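You operate a simulated robot arm through the tools that you are given. There is no shell and no other tool. Be economical: measure what you need, move in short steps, check, and stop when the job is done.

You are at the controls of a simulated two-armed robot. One attempt, no reset.

TASK
Try the brown numbering head's carry on the test plate and sort it.
Fine: roll its last wheel on to 9 with the pin, put the pin back, hold the head and work its arm once; whole figures go back to the tray, a hanging wheel to the soak dish. Set down upright: what you pick out, setting pin.

It is judged by the outcome, as a careful person would: the job done as asked, and still so three seconds after it is handed in. It fails if anything else is knocked over, pushed out of place, dropped, spilled or broken.

THE ROBOT
Two 6-joint arms with two-finger parallel grippers on one trunk, on a base that drives. Base frame: it is fixed to the floor where the robot stands at the start and does not move with it; the origin is under the middle of the robot, x ahead of it, y to its left, z up. Lengths are in mm, angles in degrees, forces in N, time in s.
The left shoulder is at the start at [60, 187, 1172], the right one opposite. With the tool pointing down near the work surface each hand reaches from about 220 to 620 mm from the robot's upright axis, wherever it stands, measured 20 degrees to its own side. Places, roughly: arm of the brown numbering head [600, -300, 900]; head tray [600, -200, 900]; test plate [400, -200, 900]. Payload 1.57 kg a hand.
Tool frame (each hand has its own): the origin (TCP) lies between the finger pads and is the grasp point; the fingertips stand 30 mm ahead of it; z points along the fingers, y is the line along which they close. Largest opening 110 mm; finger width 24, thickness 12; the body of the gripper, 48 by 112 mm, starts 78 mm behind the TCP.
Orientation is that of the tool frame in the base frame, as [roll, pitch, yaw] about the fixed x, y, z axes, in that order (R = Rz(yaw) Ry(pitch) Rx(roll)). With the fingers straight down and closing along the base's y, the tool's x points along the base's -x, its y along +y and its z along -z.

THE INTERFACE
- The arms move only by the tool send_rows. It takes "left_commands", "right_commands" or both (then of equal length, played together; a hand with none holds still); each is a list of rows, each a list of 7 numbers: the shift along the tool's x, y, z in mm, then the turn, a rotation vector about the tool's x, y, z in degrees, then the closure, from 0 (fully open) to 1 (shut). In form: [[tx, ty, tz, ax, ay, az, gripper], ...]. A call has 1 to 10 rows; each row shifts and turns the commanded pose from where the row before left it, along the tool's axes as they then stand. Rows are played at 5 a second. More than 50 mm and 8.6 degrees between two rows, or a gripper value outside its range, and nothing of the call is played. A pose out of reach is approached as far as the arm can. The call stops where the force on the tool passes 50 N (or 10 N more than at its start, if that is more) or the arm is blocked; 0.2 s more then pass. The fingers move at their own pace (about 153 mm/s each) and stop on an object; they squeeze with about 22 N. The grip force told is the motor's: it shows also when the fingers shut on nothing. Time passes only in rows, and 0.2 s behind the last, so rows that do not move let the fingers close. It gives the time, the measured TCP pose, the force on the tool (base axes), the opening and the grip force at its end, in the units of the frame above (readings bear some noise), with the torque about the TCP (base axes, N m) and any sound that the robot's microphone picked up, and new pictures: "views" is both (left out), scene, wrist or none (wrist: the cameras of the hands that moved).
- Cameras (640 x 400 px; columns grow to the right, rows downward): "scene" is now at [8.8, -11.4, 1687.3]; the picture's right is [-0.21, -0.98, 0.00], its down [-0.85, 0.18, -0.49] and it looks along [0.48, -0.10, -0.87] (base axes); focal length 253 px, centre (320, 200). "left" rides on the left gripper at [70, -16, -141] in its tool frame; the picture's right is [0.23, 0.97, 0.00], its down [-0.85, 0.20, -0.48] and it looks along [-0.47, 0.11, 0.88] (tool axes); focal length 222 px, centre (320, 200). "right" rides on the right gripper at [70, 16, -141] in its tool frame; the picture's right is [-0.23, 0.97, 0.00], its down [-0.86, -0.20, -0.48] and it looks along [-0.47, -0.11, 0.88] (tool axes); focal length 222 px, centre (320, 200). There is no depth. A picture from a camera that has moved, and an enlarged one, comes with that camera's place and axes in the base frame and with its lens. The place of the scene camera against the robot may be out by one fixed shift of up to 18 mm in any direction.
- move_column(by): slides the trunk up (or, below 0, down) by that many mm; the arms and the scene camera ride with it, the base frame stays. It gives what a move gives, with no picture.
- roll_base(legs): drives the robot by 1 to 6 legs, each [ahead, left, turn to the left] in mm, mm and degrees, along the robot's own axes; the way and the turn of a leg run together, so that a leg with both is an arc; at most 1500 mm and 180 degrees a leg. The arms and the cameras ride along, it lands a little off, and it stops where it bumps. It gives what a move gives, and a new picture of the scene camera.
- aim_head(pan, tilt): turns the head with the scene camera to pan (to the left, within 86 degrees either way) and tilt (down, from -29 to 69), counted from straight ahead of the robot. It gives what a move gives, and a new picture of the scene camera.
- zoom(camera, box): a new picture of the part [left, top, right, bottom] of that camera's present view, enlarged. The clock stands still meanwhile.
- job_done(): hands the job in; it is judged then, once.

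Go step by step. Nothing tells you exact positions but the pictures and the camera data: compare them with the known pose of the tool, close in by small moves and look again before you grip or let go. The budget is 120 turns and 260 pictures, counting those below and the enlarged ones. Unless the task says otherwise, let go and move clear before handing in, and close with one line.

The tools are called after "Emit:" by a JSON object that holds its "fn" and its "kwargs". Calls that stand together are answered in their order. send_rows: Moves the arms, as the interface text tells. Its arguments: {"type":"object","properties":{"left_commands":{"type":"array","items":{"type":"array","items":{"type":"number"}}},"right_commands":{"type":"array","items":{"type":"array","items":{"type":"number"}}},"views":{"type":"string","enum":["both","scene","wrist","none"]}},"required":[]} The other tools are called the same way: move_column (by) slides the trunk up or down; roll_base (legs) drives the base; aim_head (pan, tilt) turns the head that bears the scene camera; zoom (camera, box) takes an enlarged picture of a part of a camera's view; job_done () hands the job in.

At the start:

```text
time_s: 0.0
left_tool_pos: [281.0, -4.8, 1229.3]
left_orientation: [-180.0, -0.1, -179.9]
left_contact_force: [0.0, 0.3, -0.5]
left_torque: [-0.01, -0.02, -0.01]
left_finger_gap: 110.1
left_grip_force: 0.0
right_tool_pos: [326.8, -375.8, 1171.9]
right_orientation: [180.0, 0.0, 180.0]
right_contact_force: [0.1, -1.0, 0.5]
right_torque: [-0.02, -0.01, -0.02]
right_finger_gap: 109.7
right_grip_force: 0.1
trunk travel left (down, up): [-800.0, 190.0]
robot x, y, heading: [3.1, 4.9, 0.1]
head pan, tilt: [-12.2, 60.6]
```

scene: 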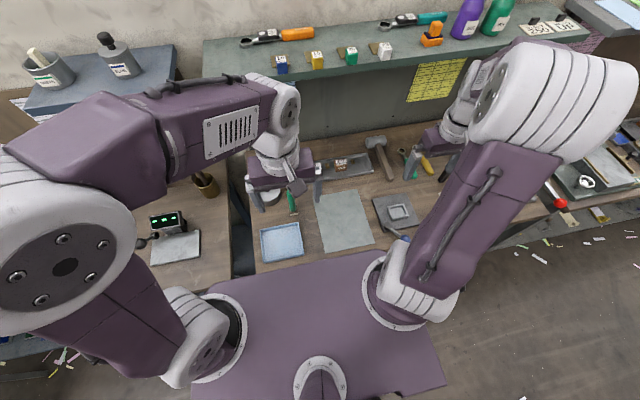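
right: 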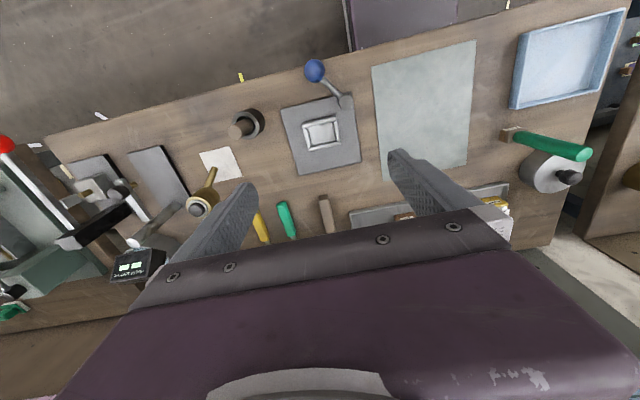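
left: 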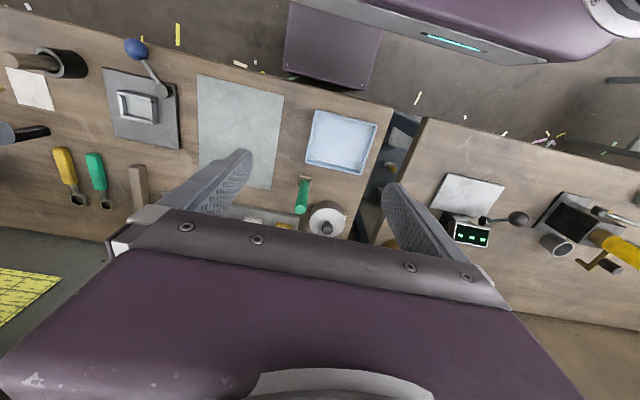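

I see a workbench with a tray, a plate, a test fixture and tools. I'll look closer at these before moving.

Emit:
{"fn": "zoom", "kwargs": {"camera": "scene", "box": [230, 120, 470, 270]}}

Emit:
{"fn": "zoom", "kwargs": {"camera": "right", "box": [180, 40, 620, 260]}}

Emit:
{"fn": "zoom", "kwargs": {"camera": "left", "box": [0, 40, 400, 260]}}

Emit:
{"fn": "zoom", "kwargs": {"camera": "scene", "box": [220, 0, 620, 130]}}

```text
2.67 times, centred on (350, 195) of scene
camera zoom: at [8.8, -11.4, 1687.3], right [-0.21, -0.98, 0.0], down [-0.85, 0.18, -0.49], along [0.48, -0.1, -0.87], focal length 674 px, centre (240, 213)
```

zoom: 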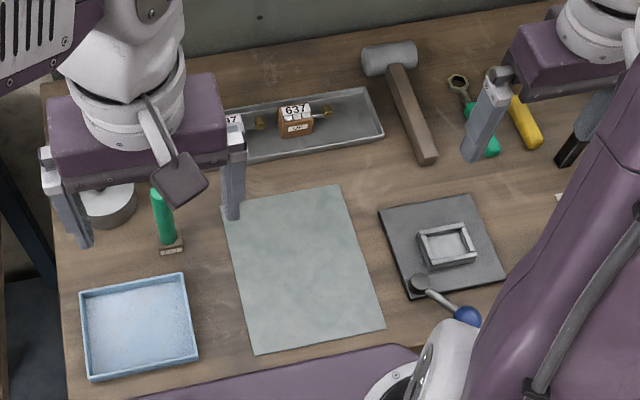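

```text
1.45 times, centred on (400, 150) of right
camera zoom: at [257.9, -360.7, 1312.6], right [0.23, 0.97, 0.0], down [0.86, -0.2, 0.48], along [0.47, -0.11, -0.88], focal length 323 px, centre (204, 273)
```

zoom: 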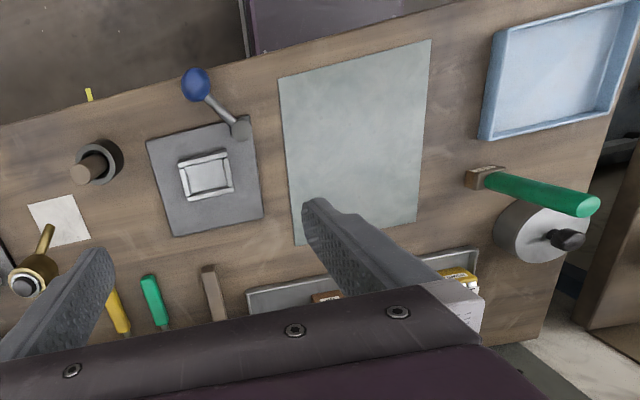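

```text
1.60 times, centred on (200, 150) of left
camera zoom: at [211.8, -20.1, 1370.7], right [-0.23, 0.97, 0.0], down [0.85, 0.2, 0.48], along [0.47, 0.11, -0.88], focal length 355 px, centre (512, 280)
```

zoom: 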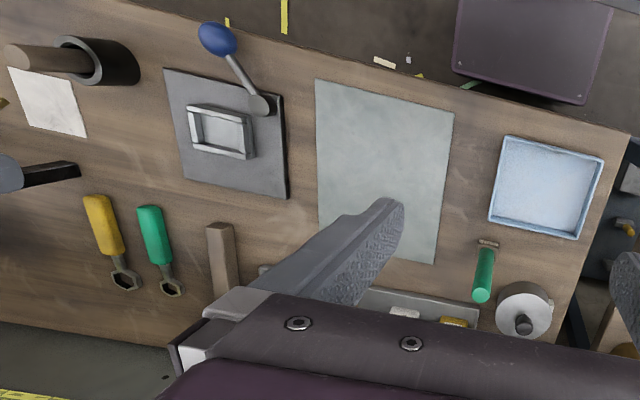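

```text
1.60 times, centred on (420, 65) of scene
camera zoom: at [8.8, -11.4, 1687.3], right [-0.21, -0.98, 0.0], down [-0.85, 0.18, -0.49], along [0.48, -0.1, -0.87], focal length 404 px, centre (160, 416)
```

zoom: 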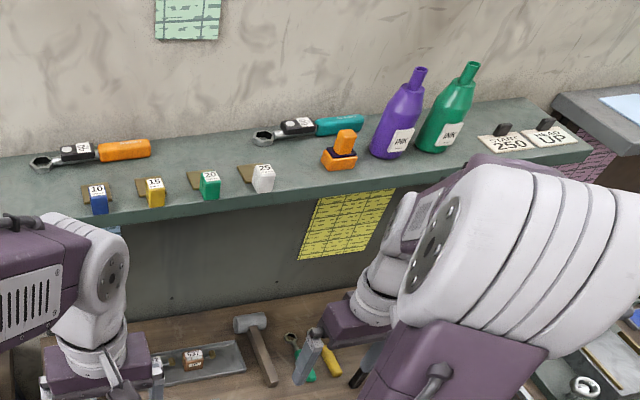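

The brown head (figures 637) lies in the grey tray, near (600,-250). The green-handled pin stands in a holder near (480,0), the plate is the grey sheet, and the blue dish is probably the soak dish. I'll clear the arms out of the view.

Emit:
{"fn": "send_rows", "kwargs": {"left_commands": [[0, 40, 0, 0, 0, 0, 0], [0, 40, 0, 0, 0, 0, 0], [0, 40, 0, 0, 0, 0, 0], [0, 40, 0, 0, 0, 0, 0], [0, 30, 0, 0, 0, 0, 0]], "right_commands": [[0, -10, 0, 0, 0, 0, 0], [20, -10, 0, 0, 0, 0, 0], [30, -20, 0, 0, 0, 0, 0], [0, -30, 0, 0, 0, 0, 0], [0, -30, 0, 0, 0, 0, 0]]}}

```text
time_s: 1.2
left_tool_pos: [281.2, 185.2, 1230.3]
left_orientation: [-179.9, 0.0, 180.0]
left_contact_force: [0.5, 0.6, 0.5]
left_torque: [0.0, 0.0, -0.02]
left_finger_gap: 110.2
left_grip_force: 0.0
right_tool_pos: [277.8, -475.2, 1170.9]
right_orientation: [179.9, 0.1, -180.0]
right_contact_force: [-0.3, 0.3, -0.2]
right_torque: [-0.01, -0.04, 0.06]
right_finger_gap: 109.8
right_grip_force: 0.1
trunk travel left (down, up): [-800.0, 190.0]
robot x, y, heading: [1.7, -1.9, -0.2]
head pan, tilt: [-12.2, 60.6]
camera scene: at [9.2, -12.4, 1687.3], right [-0.21, -0.98, 0.0], down [-0.85, 0.18, -0.49], along [0.48, -0.1, -0.87], focal length 253 px, centre (320, 200)
camera right: at [207.9, -460.1, 1311.5], right [0.23, 0.97, 0.0], down [0.86, -0.2, 0.48], along [0.47, -0.11, -0.88], focal length 222 px, centre (320, 200)
camera left: at [212.3, 170.6, 1370.5], right [-0.23, 0.97, 0.0], down [0.86, 0.2, 0.48], along [0.47, 0.11, -0.88], focal length 222 px, centre (320, 200)
```

scene: 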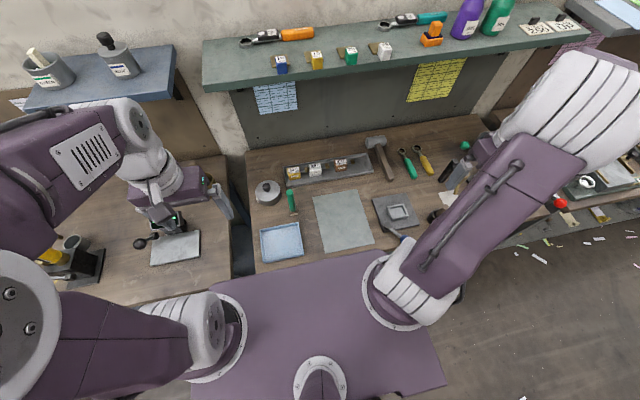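
right: 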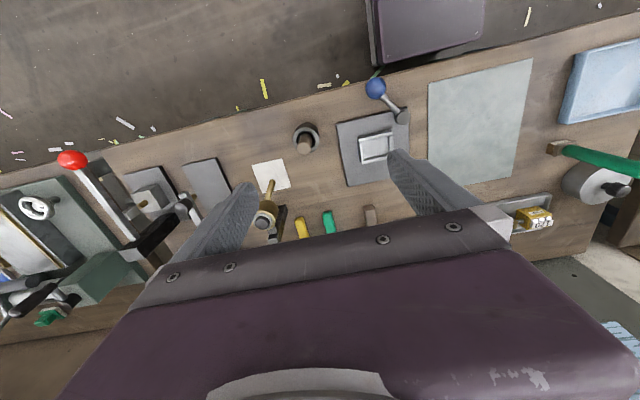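
left: 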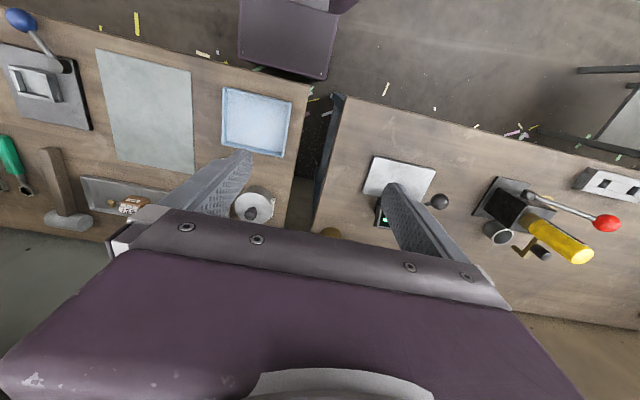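

Emit:
{"fn": "zoom", "kwargs": {"camera": "scene", "box": [240, 140, 400, 220]}}

Emit:
{"fn": "zoom", "kwargs": {"camera": "scene", "box": [270, 150, 370, 200]}}

Emit:
{"fn": "zoom", "kwargs": {"camera": "scene", "box": [245, 180, 345, 270]}}

Emit:
{"fn": "zoom", "kwargs": {"camera": "scene", "box": [320, 150, 360, 180]}}

```text
4.00 times, centred on (320, 180) of scene
camera zoom: at [9.2, -12.4, 1687.3], right [-0.21, -0.98, 0.0], down [-0.85, 0.18, -0.49], along [0.48, -0.1, -0.87], focal length 1011 px, centre (320, 280)
```

zoom: 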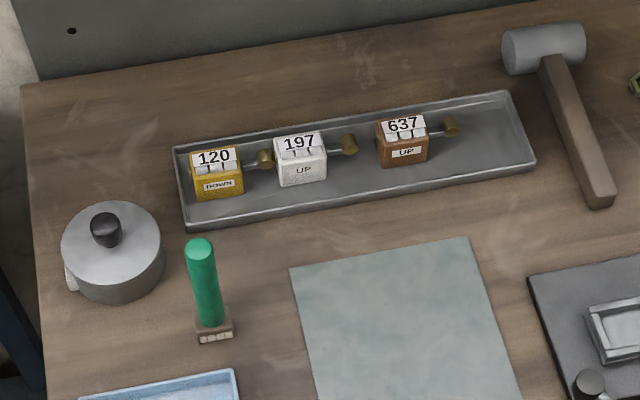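

```text
6.40 times, centred on (320, 175) of scene
camera zoom: at [9.2, -12.4, 1687.3], right [-0.21, -0.98, 0.0], down [-0.85, 0.18, -0.49], along [0.48, -0.1, -0.87], focal length 1618 px, centre (320, 360)
```

zoom: 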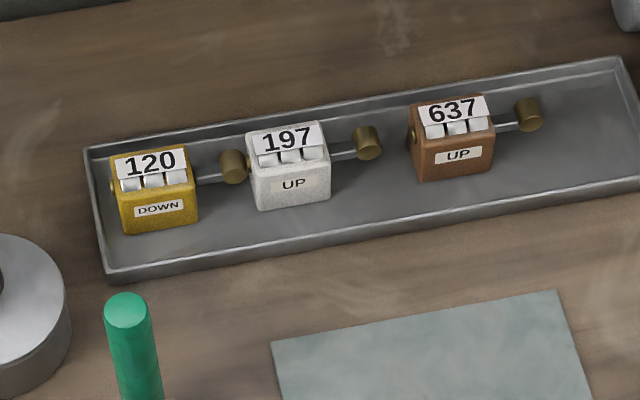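

```text
4.44 times, centred on (295, 225) of scene
camera zoom: at [9.2, -12.4, 1687.3], right [-0.21, -0.98, 0.0], down [-0.85, 0.18, -0.49], along [0.48, -0.1, -0.87], focal length 1123 px, centre (431, 89)
```

zoom: 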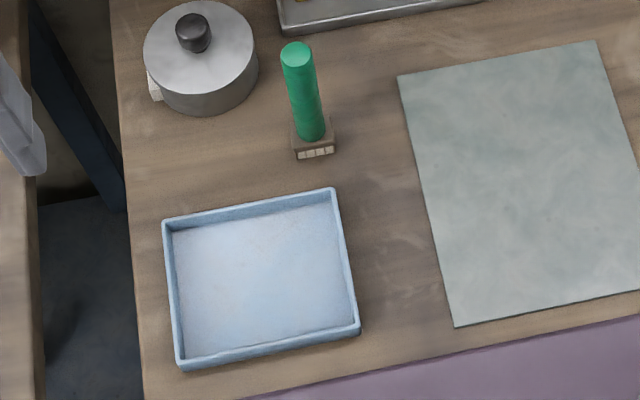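

```text
13.33 times, centred on (340, 165) of scene
camera zoom: at [9.2, -12.4, 1687.3], right [-0.21, -0.98, 0.0], down [-0.85, 0.18, -0.49], along [0.48, -0.1, -0.87], focal length 3370 px, centre (53, 667)
```

zoom: 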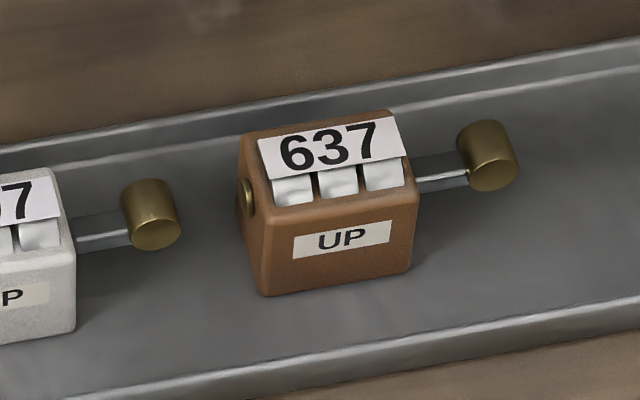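

The tray holds three heads: yellow (DOWN), white (UP) and brown (UP, showing 637). I'll bring the right hand over the brown head for a close view.

Emit:
{"fn": "send_rows", "kwargs": {"right_commands": [[-35, 29, 11, 0, 0, 0, 0], [-35, 29, 11, 0, 0, 0, 0], [-35, 29, 11, 0, 0, 0, 0], [-35, 29, 11, 0, 0, 0, 0], [-35, 29, 11, 0, 0, 0, 0], [-35, 29, 11, 0, 0, 0, 0], [-35, 29, 11, 0, 0, 0, 0], [-35, 29, 11, 0, 0, 0, 0]]}}

Emit:
{"fn": "zoom", "kwargs": {"camera": "scene", "box": [270, 180, 310, 220]}}

```text
time_s: 3.0
left_tool_pos: [282.8, 187.1, 1228.7]
left_orientation: [180.0, -0.1, 179.9]
left_contact_force: [-0.2, -0.1, -0.2]
left_torque: [0.03, 0.04, -0.01]
left_finger_gap: 110.0
left_grip_force: 0.1
right_tool_pos: [561.3, -241.9, 1084.5]
right_orientation: [-180.0, 0.0, 180.0]
right_contact_force: [0.4, 0.7, 0.8]
right_torque: [-0.02, 0.03, 0.0]
right_finger_gap: 109.9
right_grip_force: 0.0
trunk travel left (down, up): [-800.0, 190.0]
robot x, y, heading: [0.7, 1.9, 0.0]
head pan, tilt: [-12.2, 60.6]
camera scene: at [11.2, -10.3, 1687.3], right [-0.21, -0.98, 0.0], down [-0.85, 0.18, -0.49], along [0.48, -0.1, -0.87], focal length 253 px, centre (320, 200)
camera right: at [492.7, -226.8, 1224.9], right [0.23, 0.97, 0.0], down [0.86, -0.2, 0.48], along [0.46, -0.11, -0.88], focal length 222 px, centre (320, 200)
```

scene: 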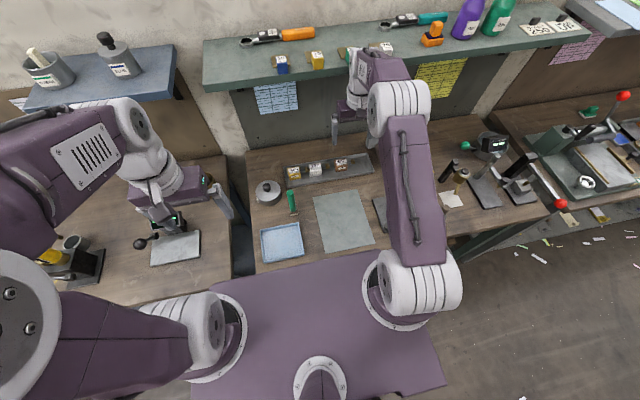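
right: 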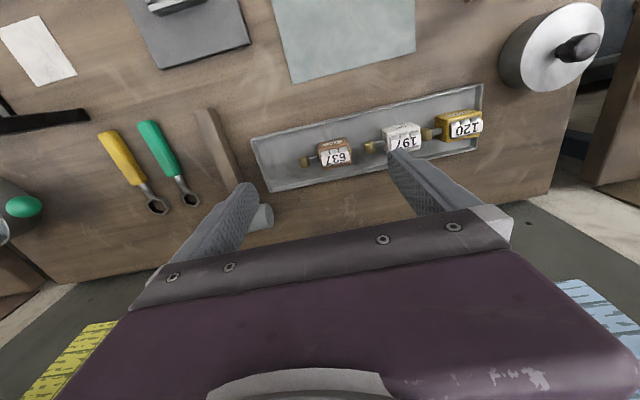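

```text
10.00 times, centred on (290, 200) of scene
camera zoom: at [11.2, -10.3, 1687.3], right [-0.21, -0.98, 0.0], down [-0.85, 0.18, -0.49], along [0.48, -0.1, -0.87], focal length 2528 px, centre (620, 200)
```

zoom: 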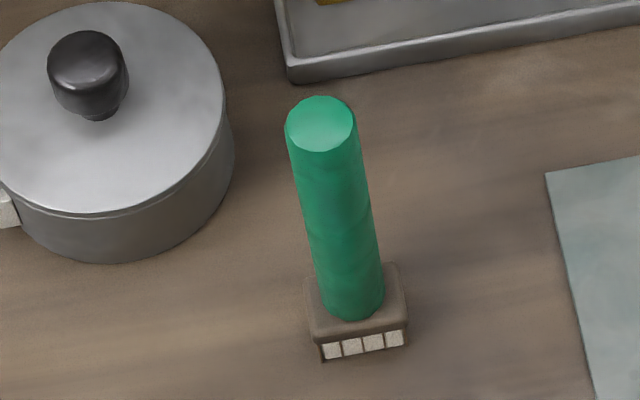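

Brown head is confirmed near (597,-227). The green-handled thing looks like a stamp, so I need to look over the other bench items to find the real setting pin and soak dish.

Emit:
{"fn": "zoom", "kwargs": {"camera": "right", "box": [240, 80, 500, 210]}}

Emit:
{"fn": "zoom", "kwargs": {"camera": "scene", "box": [420, 110, 640, 250]}}

Emit:
{"fn": "zoom", "kwargs": {"camera": "scene", "box": [20, 200, 220, 300]}}

Emit:
{"fn": "zoom", "kwargs": {"camera": "scene", "box": [430, 130, 550, 210]}}

```text
2.46 times, centred on (370, 145) of right
camera zoom: at [492.7, -226.8, 1224.9], right [0.23, 0.97, 0.0], down [0.86, -0.2, 0.48], along [0.46, -0.11, -0.88], focal length 547 px, centre (197, 335)
```

zoom: 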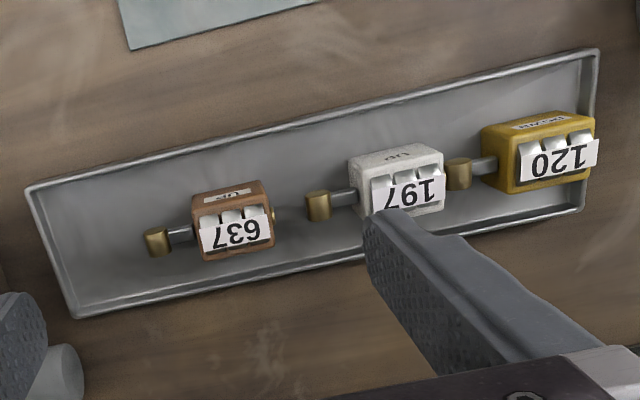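

```text
2.86 times, centred on (530, 180) of scene
camera zoom: at [11.2, -10.3, 1687.3], right [-0.21, -0.98, 0.0], down [-0.85, 0.18, -0.49], along [0.48, -0.1, -0.87], focal length 722 px, centre (-280, 257)
```

zoom: 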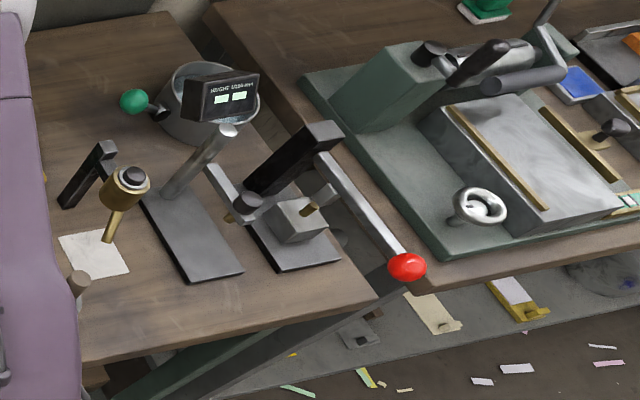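

```text
3.20 times, centred on (120, 250) of scene
camera zoom: at [11.2, -10.3, 1687.3], right [-0.21, -0.98, 0.0], down [-0.85, 0.18, -0.49], along [0.48, -0.1, -0.87], focal length 809 px, centre (960, 40)
```

zoom: 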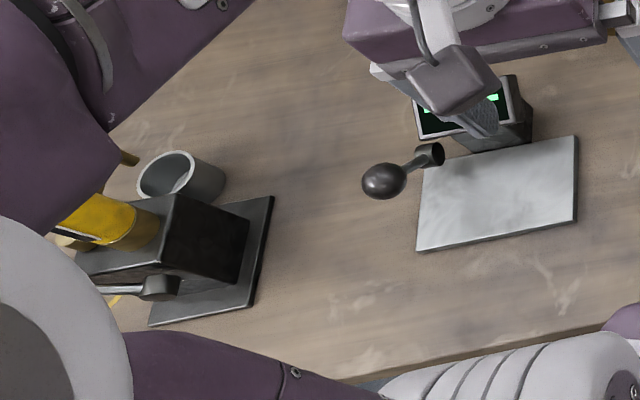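

```text
5.00 times, centred on (490, 170) of scene
camera zoom: at [11.2, -10.3, 1687.3], right [-0.21, -0.98, 0.0], down [-0.85, 0.18, -0.49], along [0.48, -0.1, -0.87], focal length 1264 px, centre (-530, 350)
```

zoom: 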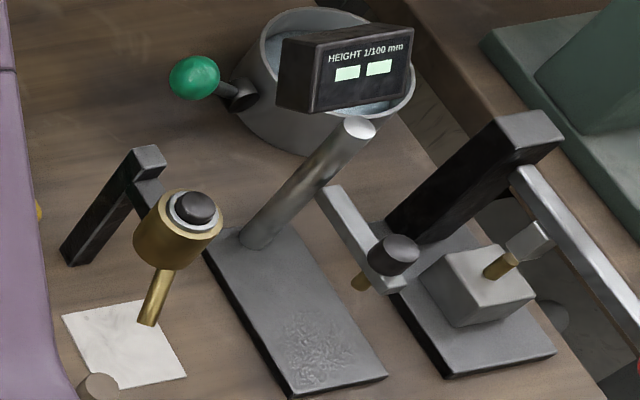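

Candidates for the pin: the wooden rod in the black cup near (300,-510). I'll inspect the labels and the blue dish.

Emit:
{"fn": "zoom", "kwargs": {"camera": "scene", "box": [10, 20, 170, 110]}}

Emit:
{"fn": "zoom", "kwargs": {"camera": "scene", "box": [250, 170, 330, 270]}}

Emit:
{"fn": "aim_head", "kwargs": {"pan": -50, "tilt": 60}}

```text
4.00 times, centred on (90, 65) of scene
camera zoom: at [11.2, -10.3, 1687.3], right [-0.21, -0.98, 0.0], down [-0.85, 0.18, -0.49], along [0.48, -0.1, -0.87], focal length 1011 px, centre (1240, 740)
```

zoom: 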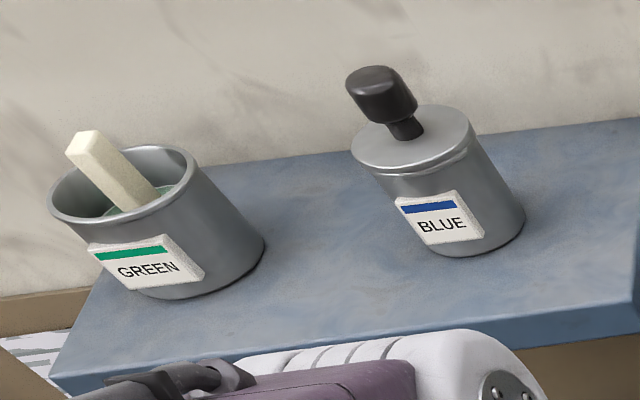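

```text
4.00 times, centred on (290, 220) of scene
camera zoom: at [11.2, -10.3, 1687.3], right [-0.21, -0.98, 0.0], down [-0.85, 0.18, -0.49], along [0.48, -0.1, -0.87], focal length 1011 px, centre (440, 120)
```

zoom: 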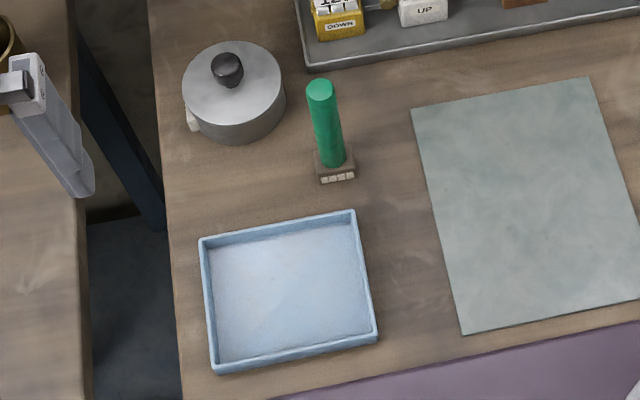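

```text
time_s: 4.0
left_tool_pos: [281.4, 186.2, 1229.3]
left_orientation: [180.0, 0.0, -180.0]
left_contact_force: [-1.0, -0.2, 0.6]
left_torque: [-0.02, -0.05, 0.01]
left_finger_gap: 109.7
left_grip_force: 0.1
right_tool_pos: [559.7, -244.0, 1085.6]
right_orientation: [179.9, 0.0, -180.0]
right_contact_force: [-0.3, -0.1, -0.3]
right_torque: [0.01, 0.0, 0.0]
right_finger_gap: 110.0
right_grip_force: 0.1
trunk travel left (down, up): [-800.0, 190.0]
robot x, y, heading: [-0.2, -2.8, 0.1]
head pan, tilt: [-50.0, 60.0]
camera scene: at [-12.6, -48.4, 1688.0], right [-0.77, -0.64, 0.0], down [-0.56, 0.66, -0.5], along [0.32, -0.38, -0.87], focal length 253 px, centre (320, 200)
```

scene: 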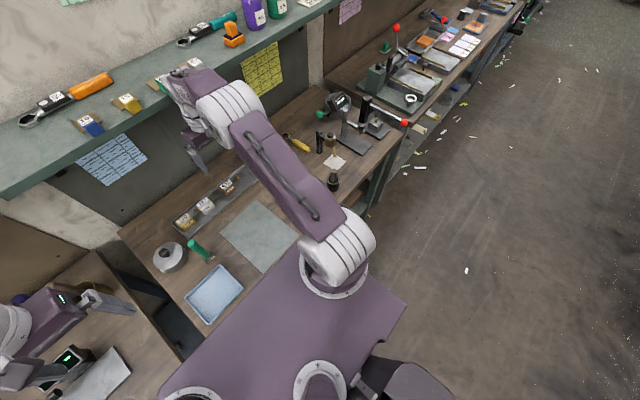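

Emit:
{"fn": "zoom", "kwargs": {"camera": "scene", "box": [310, 120, 390, 210]}}

Emit:
{"fn": "zoom", "kwargs": {"camera": "scene", "box": [235, 45, 295, 100]}}

Emit:
{"fn": "zoom", "kwargs": {"camera": "scene", "box": [70, 130, 150, 190]}}

```text
4.44 times, centred on (350, 165) of scene
camera zoom: at [-12.6, -48.4, 1688.0], right [-0.77, -0.64, 0.0], down [-0.56, 0.66, -0.5], along [0.32, -0.38, -0.87], focal length 1123 px, centre (187, 356)
```

zoom: 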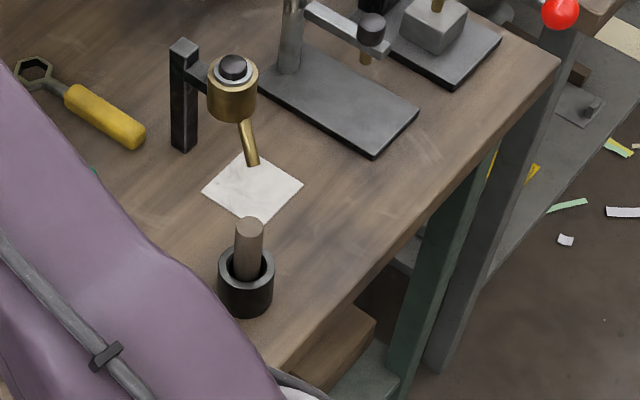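

```text
7.27 times, centred on (265, 72) of scene
camera zoom: at [-12.6, -48.4, 1688.0], right [-0.77, -0.64, 0.0], down [-0.56, 0.66, -0.5], along [0.32, -0.38, -0.87], focal length 1838 px, centre (720, 1127)
```

zoom: 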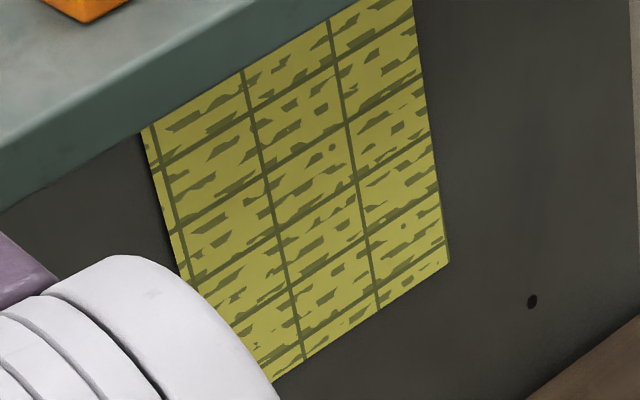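

```text
6.67 times, centred on (110, 160) of scene
camera zoom: at [-12.6, -48.4, 1688.0], right [-0.77, -0.64, 0.0], down [-0.56, 0.66, -0.5], along [0.32, -0.38, -0.87], focal length 1685 px, centre (1720, 467)
```

zoom: 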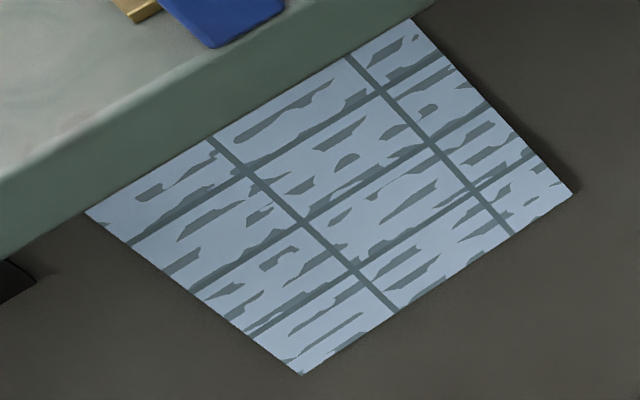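

The pin is the wooden rod in the black cup near (295,-495), the test plate is the grey sheet near (375,-180), and the blue tray near (335,57) is the soak dish. I'll turn the right hand 90° so it closes along base x, which keeps clear of the neighbouring head and the arm.

Emit:
{"fn": "send_rows", "kwargs": {"right_commands": [[0, 0, 0, 0, 0, 8.5, 0], [0, 0, 0, 0, 0, 8.5, 0], [0, 0, 0, 0, 0, 8.5, 0], [0, 0, 0, 0, 0, 8.5, 0], [0, 0, 0, 0, 0, 8.5, 0], [0, 0, 0, 0, 0, 8.5, 0], [0, 0, 0, 0, 0, 8.5, 0], [0, 0, 0, 0, 0, 8.5, 0], [0, 0, 0, 0, 0, 8.5, 0], [0, 0, 0, 0, 0, 8.5, 0]], "views": "none"}}

Emit:
{"fn": "aim_head", "kwargs": {"pan": -18, "tilt": 55}}

Emit:
{"fn": "send_rows", "kwargs": {"right_commands": [[0, 0, 0, 0, 0, 5, 0.3], [7, 15, 30, 0, 0, 0, 0.4], [7, 15, 30, 0, 0, 0, 0.4]], "views": "both"}}

```text
time_s: 6.2
left_tool_pos: [280.7, 184.8, 1229.8]
left_orientation: [-180.0, 0.0, 179.9]
left_contact_force: [-0.7, 0.2, 0.2]
left_torque: [0.0, 0.03, 0.02]
left_finger_gap: 109.9
left_grip_force: 0.1
right_tool_pos: [556.4, -244.8, 1083.7]
right_orientation: [180.0, -0.1, 94.9]
right_contact_force: [0.1, -0.5, 0.0]
right_torque: [-0.01, -0.03, -0.01]
right_finger_gap: 109.9
right_grip_force: 0.1
trunk travel left (down, up): [-800.0, 190.0]
robot x, y, heading: [4.0, 0.7, -0.0]
head pan, tilt: [-50.0, 60.0]
```

```text
time_s: 7.2
left_tool_pos: [280.3, 186.2, 1230.5]
left_orientation: [-180.0, 0.1, -180.0]
left_contact_force: [1.2, -0.9, 0.1]
left_torque: [0.0, 0.01, 0.02]
left_finger_gap: 110.1
left_grip_force: 0.1
right_tool_pos: [557.1, -244.4, 1084.7]
right_orientation: [-179.9, 0.0, 95.1]
right_contact_force: [0.5, -0.5, 0.8]
right_torque: [0.05, 0.01, 0.01]
right_finger_gap: 109.9
right_grip_force: 0.1
trunk travel left (down, up): [-800.0, 190.0]
robot x, y, heading: [-0.4, 0.1, -0.2]
head pan, tilt: [-18.0, 55.0]
camera scene: at [12.9, -19.9, 1694.0], right [-0.31, -0.95, 0.0], down [-0.78, 0.25, -0.57], along [0.55, -0.18, -0.82], focal length 253 px, centre (320, 200)
```

scene: 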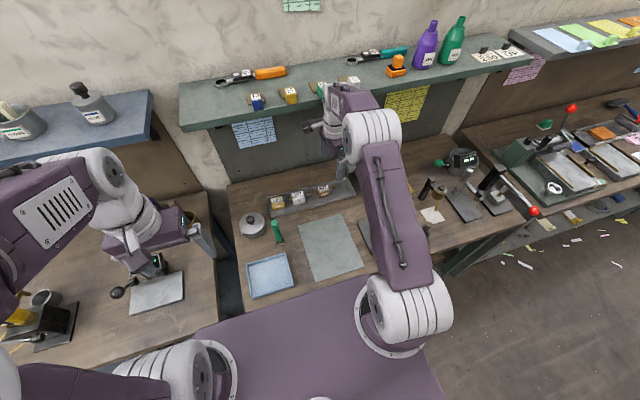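

```text
time_s: 8.0
left_tool_pos: [261.1, 184.8, 1235.1]
left_orientation: [-180.0, 0.9, 179.8]
left_contact_force: [0.9, -0.1, 0.1]
left_torque: [-0.03, 0.0, 0.01]
left_finger_gap: 110.0
left_grip_force: 0.1
right_tool_pos: [570.1, -231.6, 1038.9]
right_orientation: [178.7, -0.1, 89.8]
right_contact_force: [-0.5, 0.5, -0.2]
right_torque: [-0.02, 0.03, -0.03]
right_finger_gap: 66.0
right_grip_force: 0.0
trunk travel left (down, up): [-800.0, 190.0]
robot x, y, heading: [-3.8, 4.9, -0.3]
head pan, tilt: [-18.0, 55.0]
camera scene: at [-16.0, -19.7, 1694.5], right [-0.31, -0.95, -0.01], down [-0.77, 0.25, -0.59], along [0.56, -0.18, -0.81], focal length 253 px, centre (320, 200)
camera right: at [584.5, -162.6, 1179.8], right [0.97, -0.23, 0.02], down [-0.21, -0.85, 0.47], along [-0.09, -0.47, -0.88], focal length 222 px, centre (320, 200)
```

scene: 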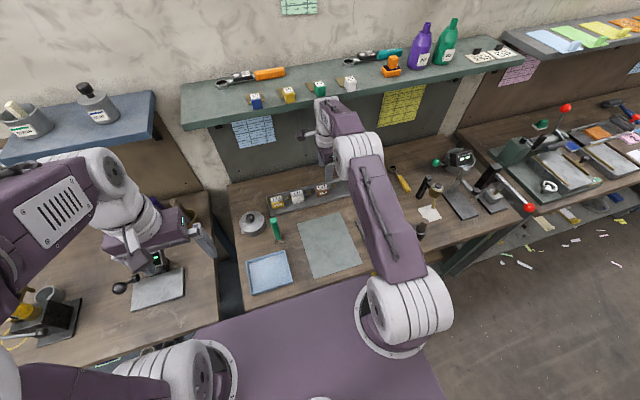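
right: 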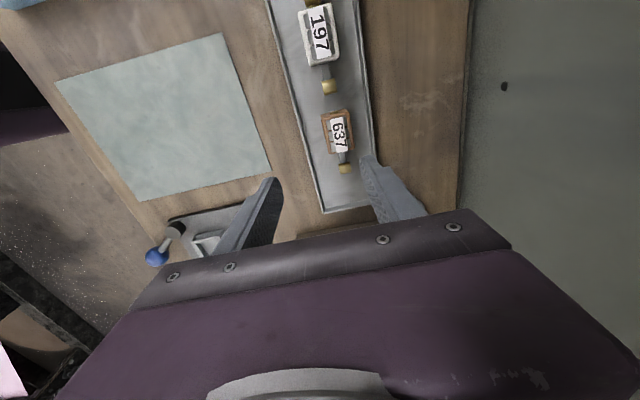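

The left hand and scene camera shifted, so the right wrist probably pressed against something (shelf edge) and rocked the robot. I'll back off at once.

Emit:
{"fn": "send_rows", "kwargs": {"right_commands": [[-7, -15, -30, 0, 0, 0, 0.4], [-7, -30, -30, 0, 0, 0, 0.4], [0, -30, 0, 0, 0, 0, 0.4]], "views": "scene"}}

Emit:
{"fn": "zoom", "kwargs": {"camera": "scene", "box": [220, 50, 440, 190]}}

```text
time_s: 8.8
left_tool_pos: [276.3, 186.4, 1232.3]
left_orientation: [-180.0, 0.2, -180.0]
left_contact_force: [0.3, -0.4, 0.8]
left_torque: [-0.02, -0.03, 0.01]
left_finger_gap: 110.0
left_grip_force: 0.1
right_tool_pos: [506.2, -242.7, 1087.7]
right_orientation: [179.6, 0.0, 90.0]
right_contact_force: [-0.7, -0.3, 0.6]
right_torque: [0.02, -0.06, 0.0]
right_finger_gap: 66.0
right_grip_force: 0.1
trunk travel left (down, up): [-800.0, 190.0]
robot x, y, heading: [-0.9, -0.9, 0.1]
head pan, tilt: [-18.0, 55.0]
camera scene: at [6.0, -19.1, 1694.1], right [-0.31, -0.95, 0.0], down [-0.78, 0.25, -0.58], along [0.55, -0.18, -0.82], focal length 253 px, centre (320, 200)
```

scene: 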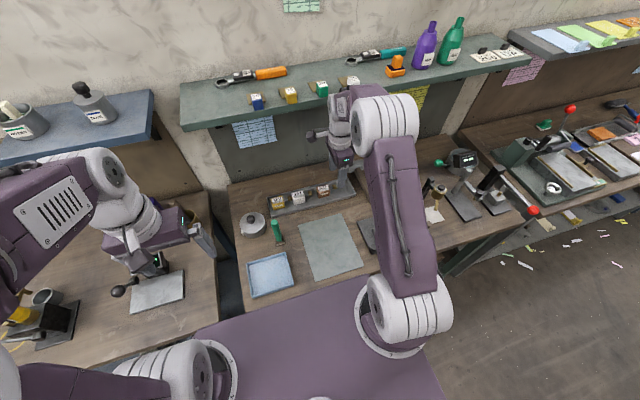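

```text
2.86 times, centred on (330, 120) of scene
camera zoom: at [6.0, -19.1, 1694.1], right [-0.31, -0.95, 0.0], down [-0.78, 0.25, -0.58], along [0.55, -0.18, -0.82], focal length 722 px, centre (291, 429)
```

zoom: 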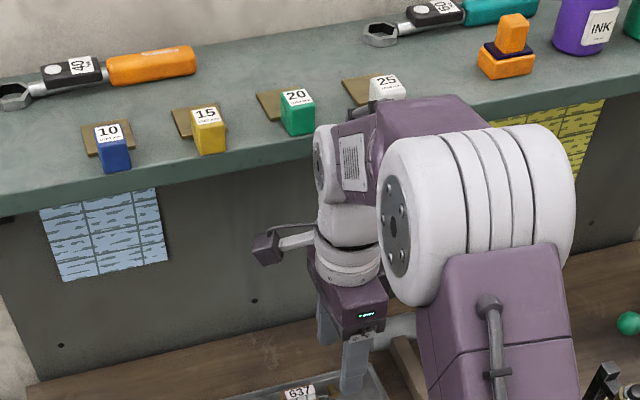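

Nothing on the shelf moved and the robot is springing back. I'll lower the hand at x≈505 so the wrist passes under the shelf, then move forward.

Emit:
{"fn": "send_rows", "kwargs": {"right_commands": [[0, 0, 30, 0, 0, 0, 0.4], [4, 0, 40, 0, 0, 0, 0.4], [4, 0, 40, 0, 0, 0, 0.4], [4, 0, 35, 0, 0, 0, 0.4], [4, 0, 0, 0, 0, 0, 0.4]], "views": "both"}}

Emit:
{"fn": "zoom", "kwargs": {"camera": "right", "box": [300, 0, 500, 250]}}

```text
time_s: 10.0
left_tool_pos: [280.9, 186.3, 1230.3]
left_orientation: [180.0, 0.1, 180.0]
left_contact_force: [-0.4, 0.4, -0.1]
left_torque: [0.02, -0.02, 0.01]
left_finger_gap: 109.9
left_grip_force: 0.1
right_tool_pos: [510.8, -227.7, 939.4]
right_orientation: [179.9, -0.1, 90.1]
right_contact_force: [0.0, -0.9, 0.3]
right_torque: [0.0, 0.01, 0.03]
right_finger_gap: 66.0
right_grip_force: 0.0
trunk travel left (down, up): [-800.0, 190.0]
robot x, y, heading: [-2.4, -4.3, -0.1]
head pan, tilt: [-18.0, 55.0]
camera scene: at [11.6, -19.3, 1694.1], right [-0.31, -0.95, 0.0], down [-0.78, 0.25, -0.57], along [0.55, -0.18, -0.82], focal length 253 px, centre (320, 200)
camera right: at [527.5, -158.9, 1079.5], right [0.97, -0.23, 0.0], down [-0.2, -0.85, 0.48], along [-0.11, -0.47, -0.88], focal length 222 px, centre (320, 200)
```

scene: 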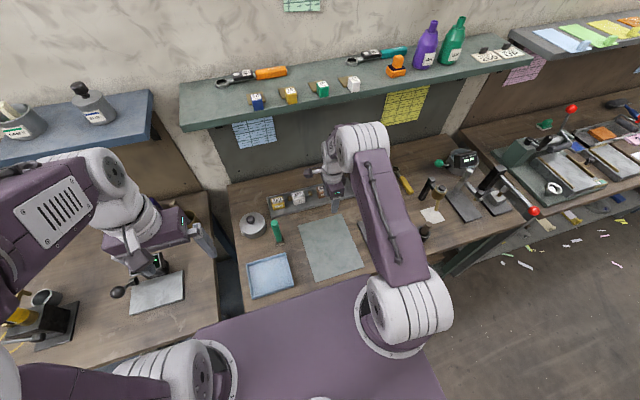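
right: 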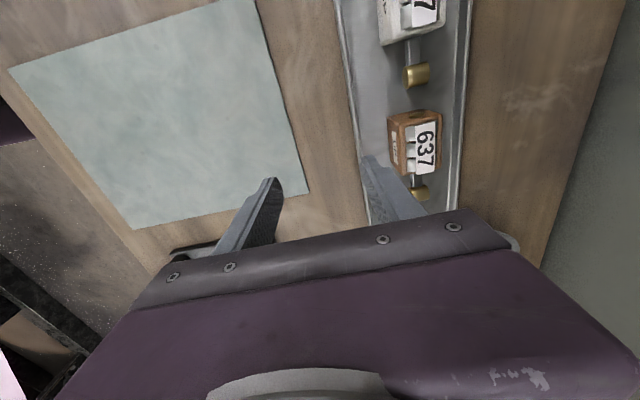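

```text
1.60 times, centred on (400, 125) of right
camera zoom: at [527.5, -158.9, 1079.5], right [0.97, -0.23, 0.0], down [-0.2, -0.85, 0.48], along [-0.11, -0.47, -0.88], focal length 355 px, centre (192, 320)
```

zoom: 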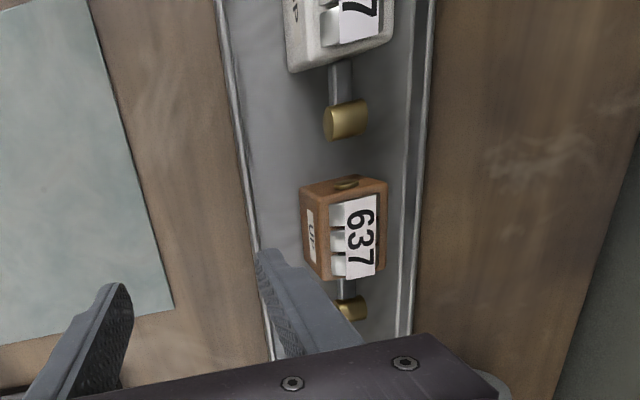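

The head's body spans x 583–620 and y ≈ -226. I'll slide forward above it with the opening narrowed to about 50 mm and check for wrist contact.

Emit:
{"fn": "send_rows", "kwargs": {"right_commands": [[0, 30, 0, 0, 0, 0, 0.5], [0, 30, 0, 0, 0, 0, 0.54]], "views": "none"}}

Emit:
{"fn": "send_rows", "kwargs": {"right_commands": [[0, 20, 0, 0, 0, 0, 0.54], [0, 10, 0, 0, 0, 0, 0.54]], "views": "both"}}

Emit:
{"fn": "zoom", "kwargs": {"camera": "right", "box": [240, 60, 440, 260]}}

Emit:
{"fn": "zoom", "kwargs": {"camera": "scene", "box": [280, 110, 400, 220]}}

```text
time_s: 10.6
left_tool_pos: [282.2, 186.7, 1230.1]
left_orientation: [180.0, 0.0, 180.0]
left_contact_force: [0.3, 0.6, 0.5]
left_torque: [0.02, -0.02, -0.02]
left_finger_gap: 109.9
left_grip_force: 0.1
right_tool_pos: [571.4, -226.5, 938.6]
right_orientation: [-179.9, 0.0, 90.0]
right_contact_force: [-0.2, 0.7, 0.4]
right_torque: [-0.01, 0.02, 0.01]
right_finger_gap: 50.7
right_grip_force: 0.1
trunk travel left (down, up): [-800.0, 190.0]
robot x, y, heading: [-1.3, -4.2, -0.1]
head pan, tilt: [-18.0, 55.0]
```

```text
time_s: 11.2
left_tool_pos: [280.9, 186.4, 1229.9]
left_orientation: [-180.0, -0.1, -180.0]
left_contact_force: [0.5, 0.1, -0.5]
left_torque: [-0.01, 0.02, 0.01]
left_finger_gap: 110.1
left_grip_force: 0.1
right_tool_pos: [591.4, -227.2, 939.6]
right_orientation: [-179.8, 0.0, 90.0]
right_contact_force: [1.4, -0.2, -0.3]
right_torque: [0.0, 0.0, 0.02]
right_finger_gap: 50.6
right_grip_force: 0.1
right hand out of reach, approached as far as the arm can: row 2
trunk travel left (down, up): [-800.0, 190.0]
robot x, y, heading: [0.3, 4.2, -0.1]
head pan, tilt: [-18.0, 55.0]
camera scene: at [13.0, -19.8, 1694.1], right [-0.31, -0.95, 0.0], down [-0.78, 0.25, -0.57], along [0.55, -0.18, -0.82], focal length 253 px, centre (320, 200)
camera right: at [608.6, -158.3, 1079.2], right [0.97, -0.23, 0.0], down [-0.2, -0.86, 0.48], along [-0.11, -0.47, -0.88], focal length 222 px, centre (320, 200)
```

scene: 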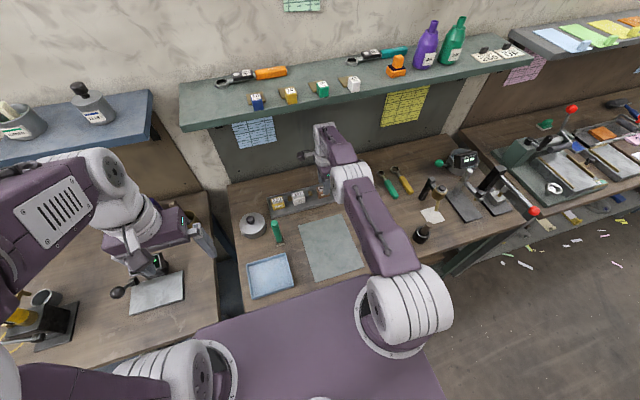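
right: 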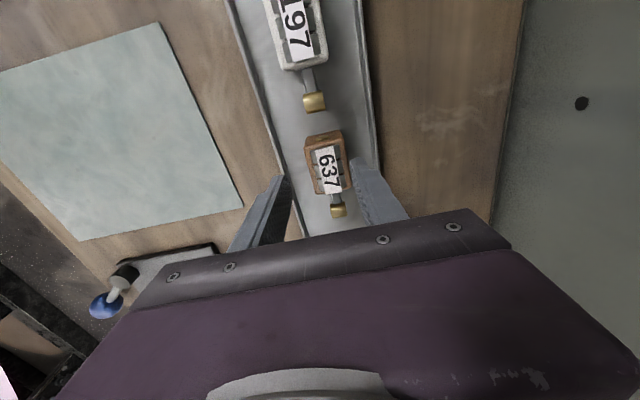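

```text
2.00 times, centred on (340, 160) of right
camera zoom: at [608.6, -158.3, 1079.2], right [0.97, -0.23, 0.0], down [-0.2, -0.86, 0.48], along [-0.11, -0.47, -0.88], focal length 444 px, centre (280, 280)
```

zoom: 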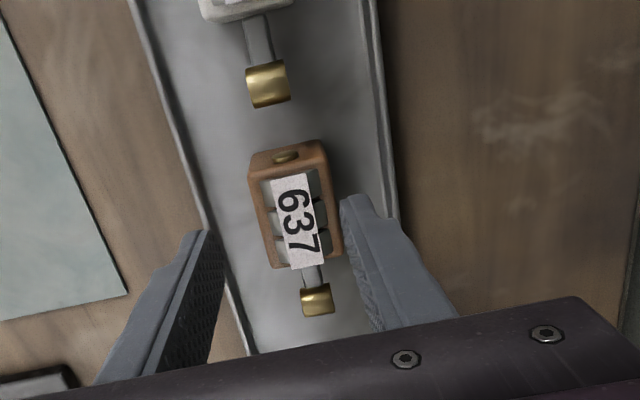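

```text
3.64 times, centred on (340, 165) of scene
camera zoom: at [13.0, -19.8, 1694.1], right [-0.31, -0.95, 0.0], down [-0.78, 0.25, -0.57], along [0.55, -0.18, -0.82], focal length 919 px, centre (247, 327)
```

zoom: 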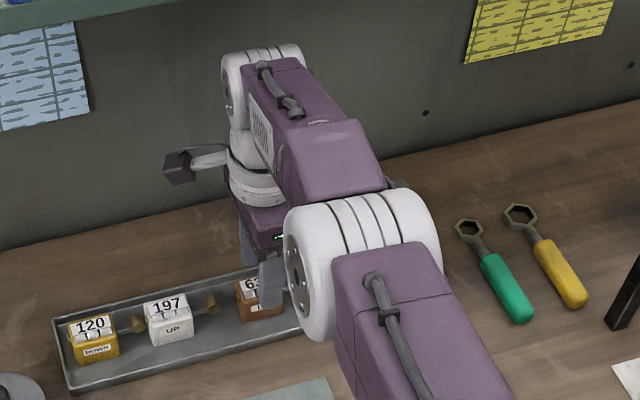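

The target is about 10 mm beyond reach. I'll retract the hand, drive the base 50 mm ahead, and come again.

Emit:
{"fn": "send_rows", "kwargs": {"right_commands": [[0, -30, 0, 0, 0, 0, 0.54], [0, -30, 0, 0, 0, 0, 0.54]], "views": "none"}}

Emit:
{"fn": "roll_base", "kwargs": {"legs": [[50, 0, 0]]}}

```text
time_s: 11.8
left_tool_pos: [278.9, 186.7, 1230.0]
left_orientation: [-180.0, 0.1, -180.0]
left_contact_force: [-0.3, -0.5, 0.4]
left_torque: [0.0, -0.04, -0.01]
left_finger_gap: 109.9
left_grip_force: 0.0
right_tool_pos: [530.1, -226.5, 939.7]
right_orientation: [179.9, -0.1, 90.0]
right_contact_force: [-0.5, -0.3, -0.7]
right_torque: [-0.01, -0.02, 0.01]
right_finger_gap: 50.6
right_grip_force: 0.0
trunk travel left (down, up): [-800.0, 190.0]
robot x, y, heading: [-0.8, -1.5, 0.2]
head pan, tilt: [-18.0, 55.0]
```

```text
time_s: 12.8
left_tool_pos: [320.0, 186.8, 1229.3]
left_orientation: [-179.9, -0.2, -179.7]
left_contact_force: [0.2, 0.9, -0.3]
left_torque: [0.0, 0.08, 0.0]
left_finger_gap: 109.8
left_grip_force: 0.1
right_tool_pos: [569.5, -224.2, 935.5]
right_orientation: [-179.7, 0.1, 90.4]
right_contact_force: [0.9, -0.4, -0.5]
right_torque: [-0.01, 0.09, 0.03]
right_finger_gap: 50.8
right_grip_force: 0.1
trunk travel left (down, up): [-800.0, 190.0]
robot x, y, heading: [32.4, 1.2, 0.6]
head pan, tilt: [-18.0, 55.0]
stopped in leg 1: the robot was blocked; the commanded pose is now the measured one
camera scene: at [54.7, -20.7, 1694.0], right [-0.3, -0.95, 0.0], down [-0.78, 0.25, -0.57], along [0.54, -0.17, -0.82], focal length 253 px, centre (320, 200)
```

scene: 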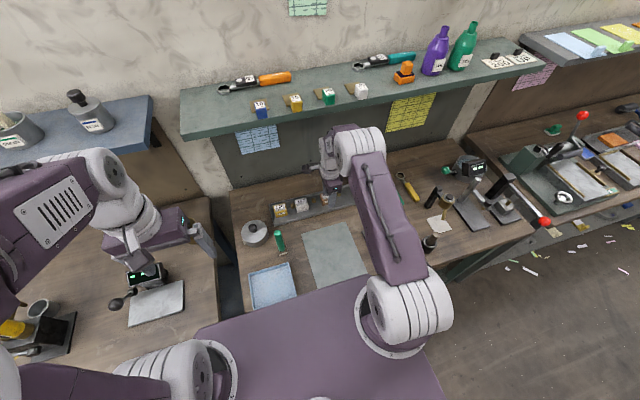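

The base bumped after about 38 mm; nothing fell. I'll back off 10 mm, so I keep about 28 mm of gain.

Emit:
{"fn": "roll_base", "kwargs": {"legs": [[-10, 0, -0.5]]}}

Emit:
{"fn": "zoom", "kwargs": {"camera": "right", "box": [220, 40, 460, 260]}}

```text
time_s: 13.6
left_tool_pos: [310.6, 183.9, 1229.1]
left_orientation: [179.9, -0.2, 179.9]
left_contact_force: [0.1, 0.3, 0.1]
left_torque: [-0.02, 0.04, 0.0]
left_finger_gap: 109.9
left_grip_force: 0.1
right_tool_pos: [557.5, -229.9, 937.2]
right_orientation: [-179.7, 0.0, 89.9]
right_contact_force: [0.8, -1.4, -0.2]
right_torque: [0.0, 0.06, -0.01]
right_finger_gap: 50.2
right_grip_force: 0.1
trunk travel left (down, up): [-800.0, 190.0]
robot x, y, heading: [22.1, -1.1, -0.2]
head pan, tilt: [-18.0, 55.0]
camera scene: at [43.5, -21.1, 1694.0], right [-0.31, -0.95, 0.0], down [-0.78, 0.25, -0.57], along [0.54, -0.18, -0.82], focal length 253 px, centre (320, 200)
```

scene: 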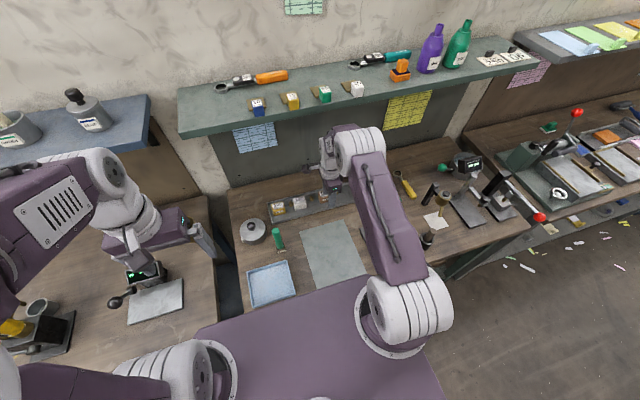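

```text
1.82 times, centred on (340, 150) of right
camera zoom: at [575.3, -160.4, 1076.7], right [0.97, -0.23, 0.0], down [-0.2, -0.85, 0.48], along [-0.11, -0.47, -0.88], focal length 404 px, centre (284, 291)
```

zoom: 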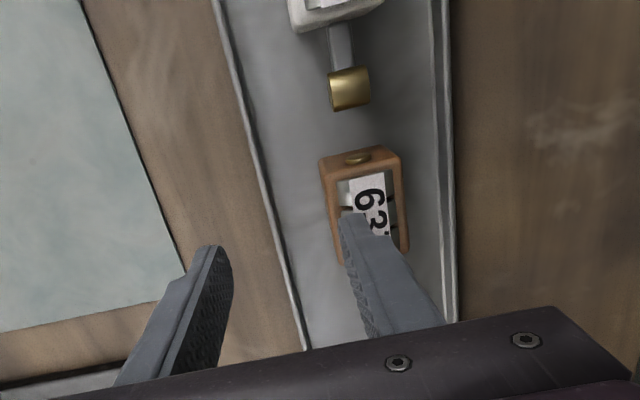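

Emit:
{"fn": "send_rows", "kwargs": {"right_commands": [[0, 22, 0, 0, 0, 0, 0.54], [2, 22, 0, 0, 0, 0, 0.54], [0, 0, 10, 0, 0, 0, 0.54]], "views": "wrist"}}

Emit:
{"fn": "zoom", "kwargs": {"camera": "right", "box": [220, 60, 440, 260]}}

```text
time_s: 14.4
left_tool_pos: [303.5, 184.0, 1231.2]
left_orientation: [179.9, 0.1, 180.0]
left_contact_force: [-0.9, -0.1, 0.4]
left_torque: [-0.02, -0.03, -0.01]
left_finger_gap: 109.9
left_grip_force: 0.1
right_tool_pos: [596.7, -226.0, 929.5]
right_orientation: [180.0, 0.0, 89.9]
right_contact_force: [-0.1, -0.1, -0.3]
right_torque: [-0.03, 0.0, -0.01]
right_finger_gap: 50.8
right_grip_force: 0.0
trunk travel left (down, up): [-800.0, 190.0]
robot x, y, heading: [29.1, 1.5, -0.1]
head pan, tilt: [-18.0, 55.0]
camera right: at [614.9, -157.9, 1069.4], right [0.97, -0.23, 0.0], down [-0.2, -0.85, 0.48], along [-0.11, -0.47, -0.88], focal length 222 px, centre (320, 200)
```

right: 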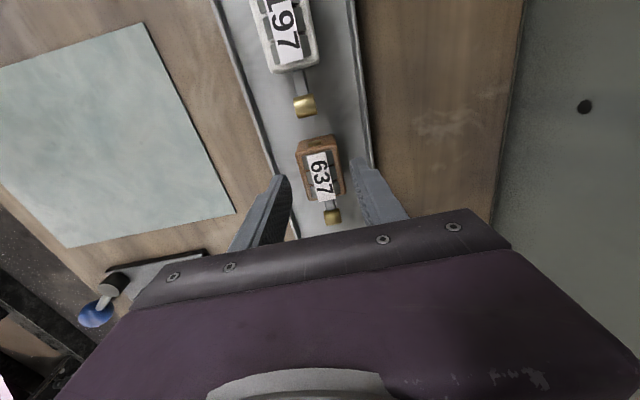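

```text
2.00 times, centred on (330, 160) of right
camera zoom: at [614.9, -157.9, 1069.4], right [0.97, -0.23, 0.0], down [-0.2, -0.85, 0.48], along [-0.11, -0.47, -0.88], focal length 444 px, centre (300, 280)
```

zoom: 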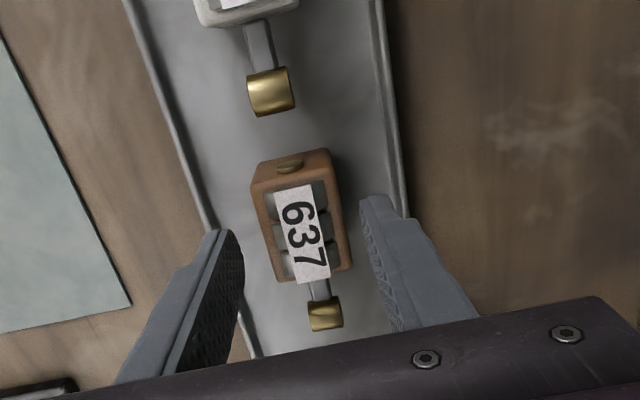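

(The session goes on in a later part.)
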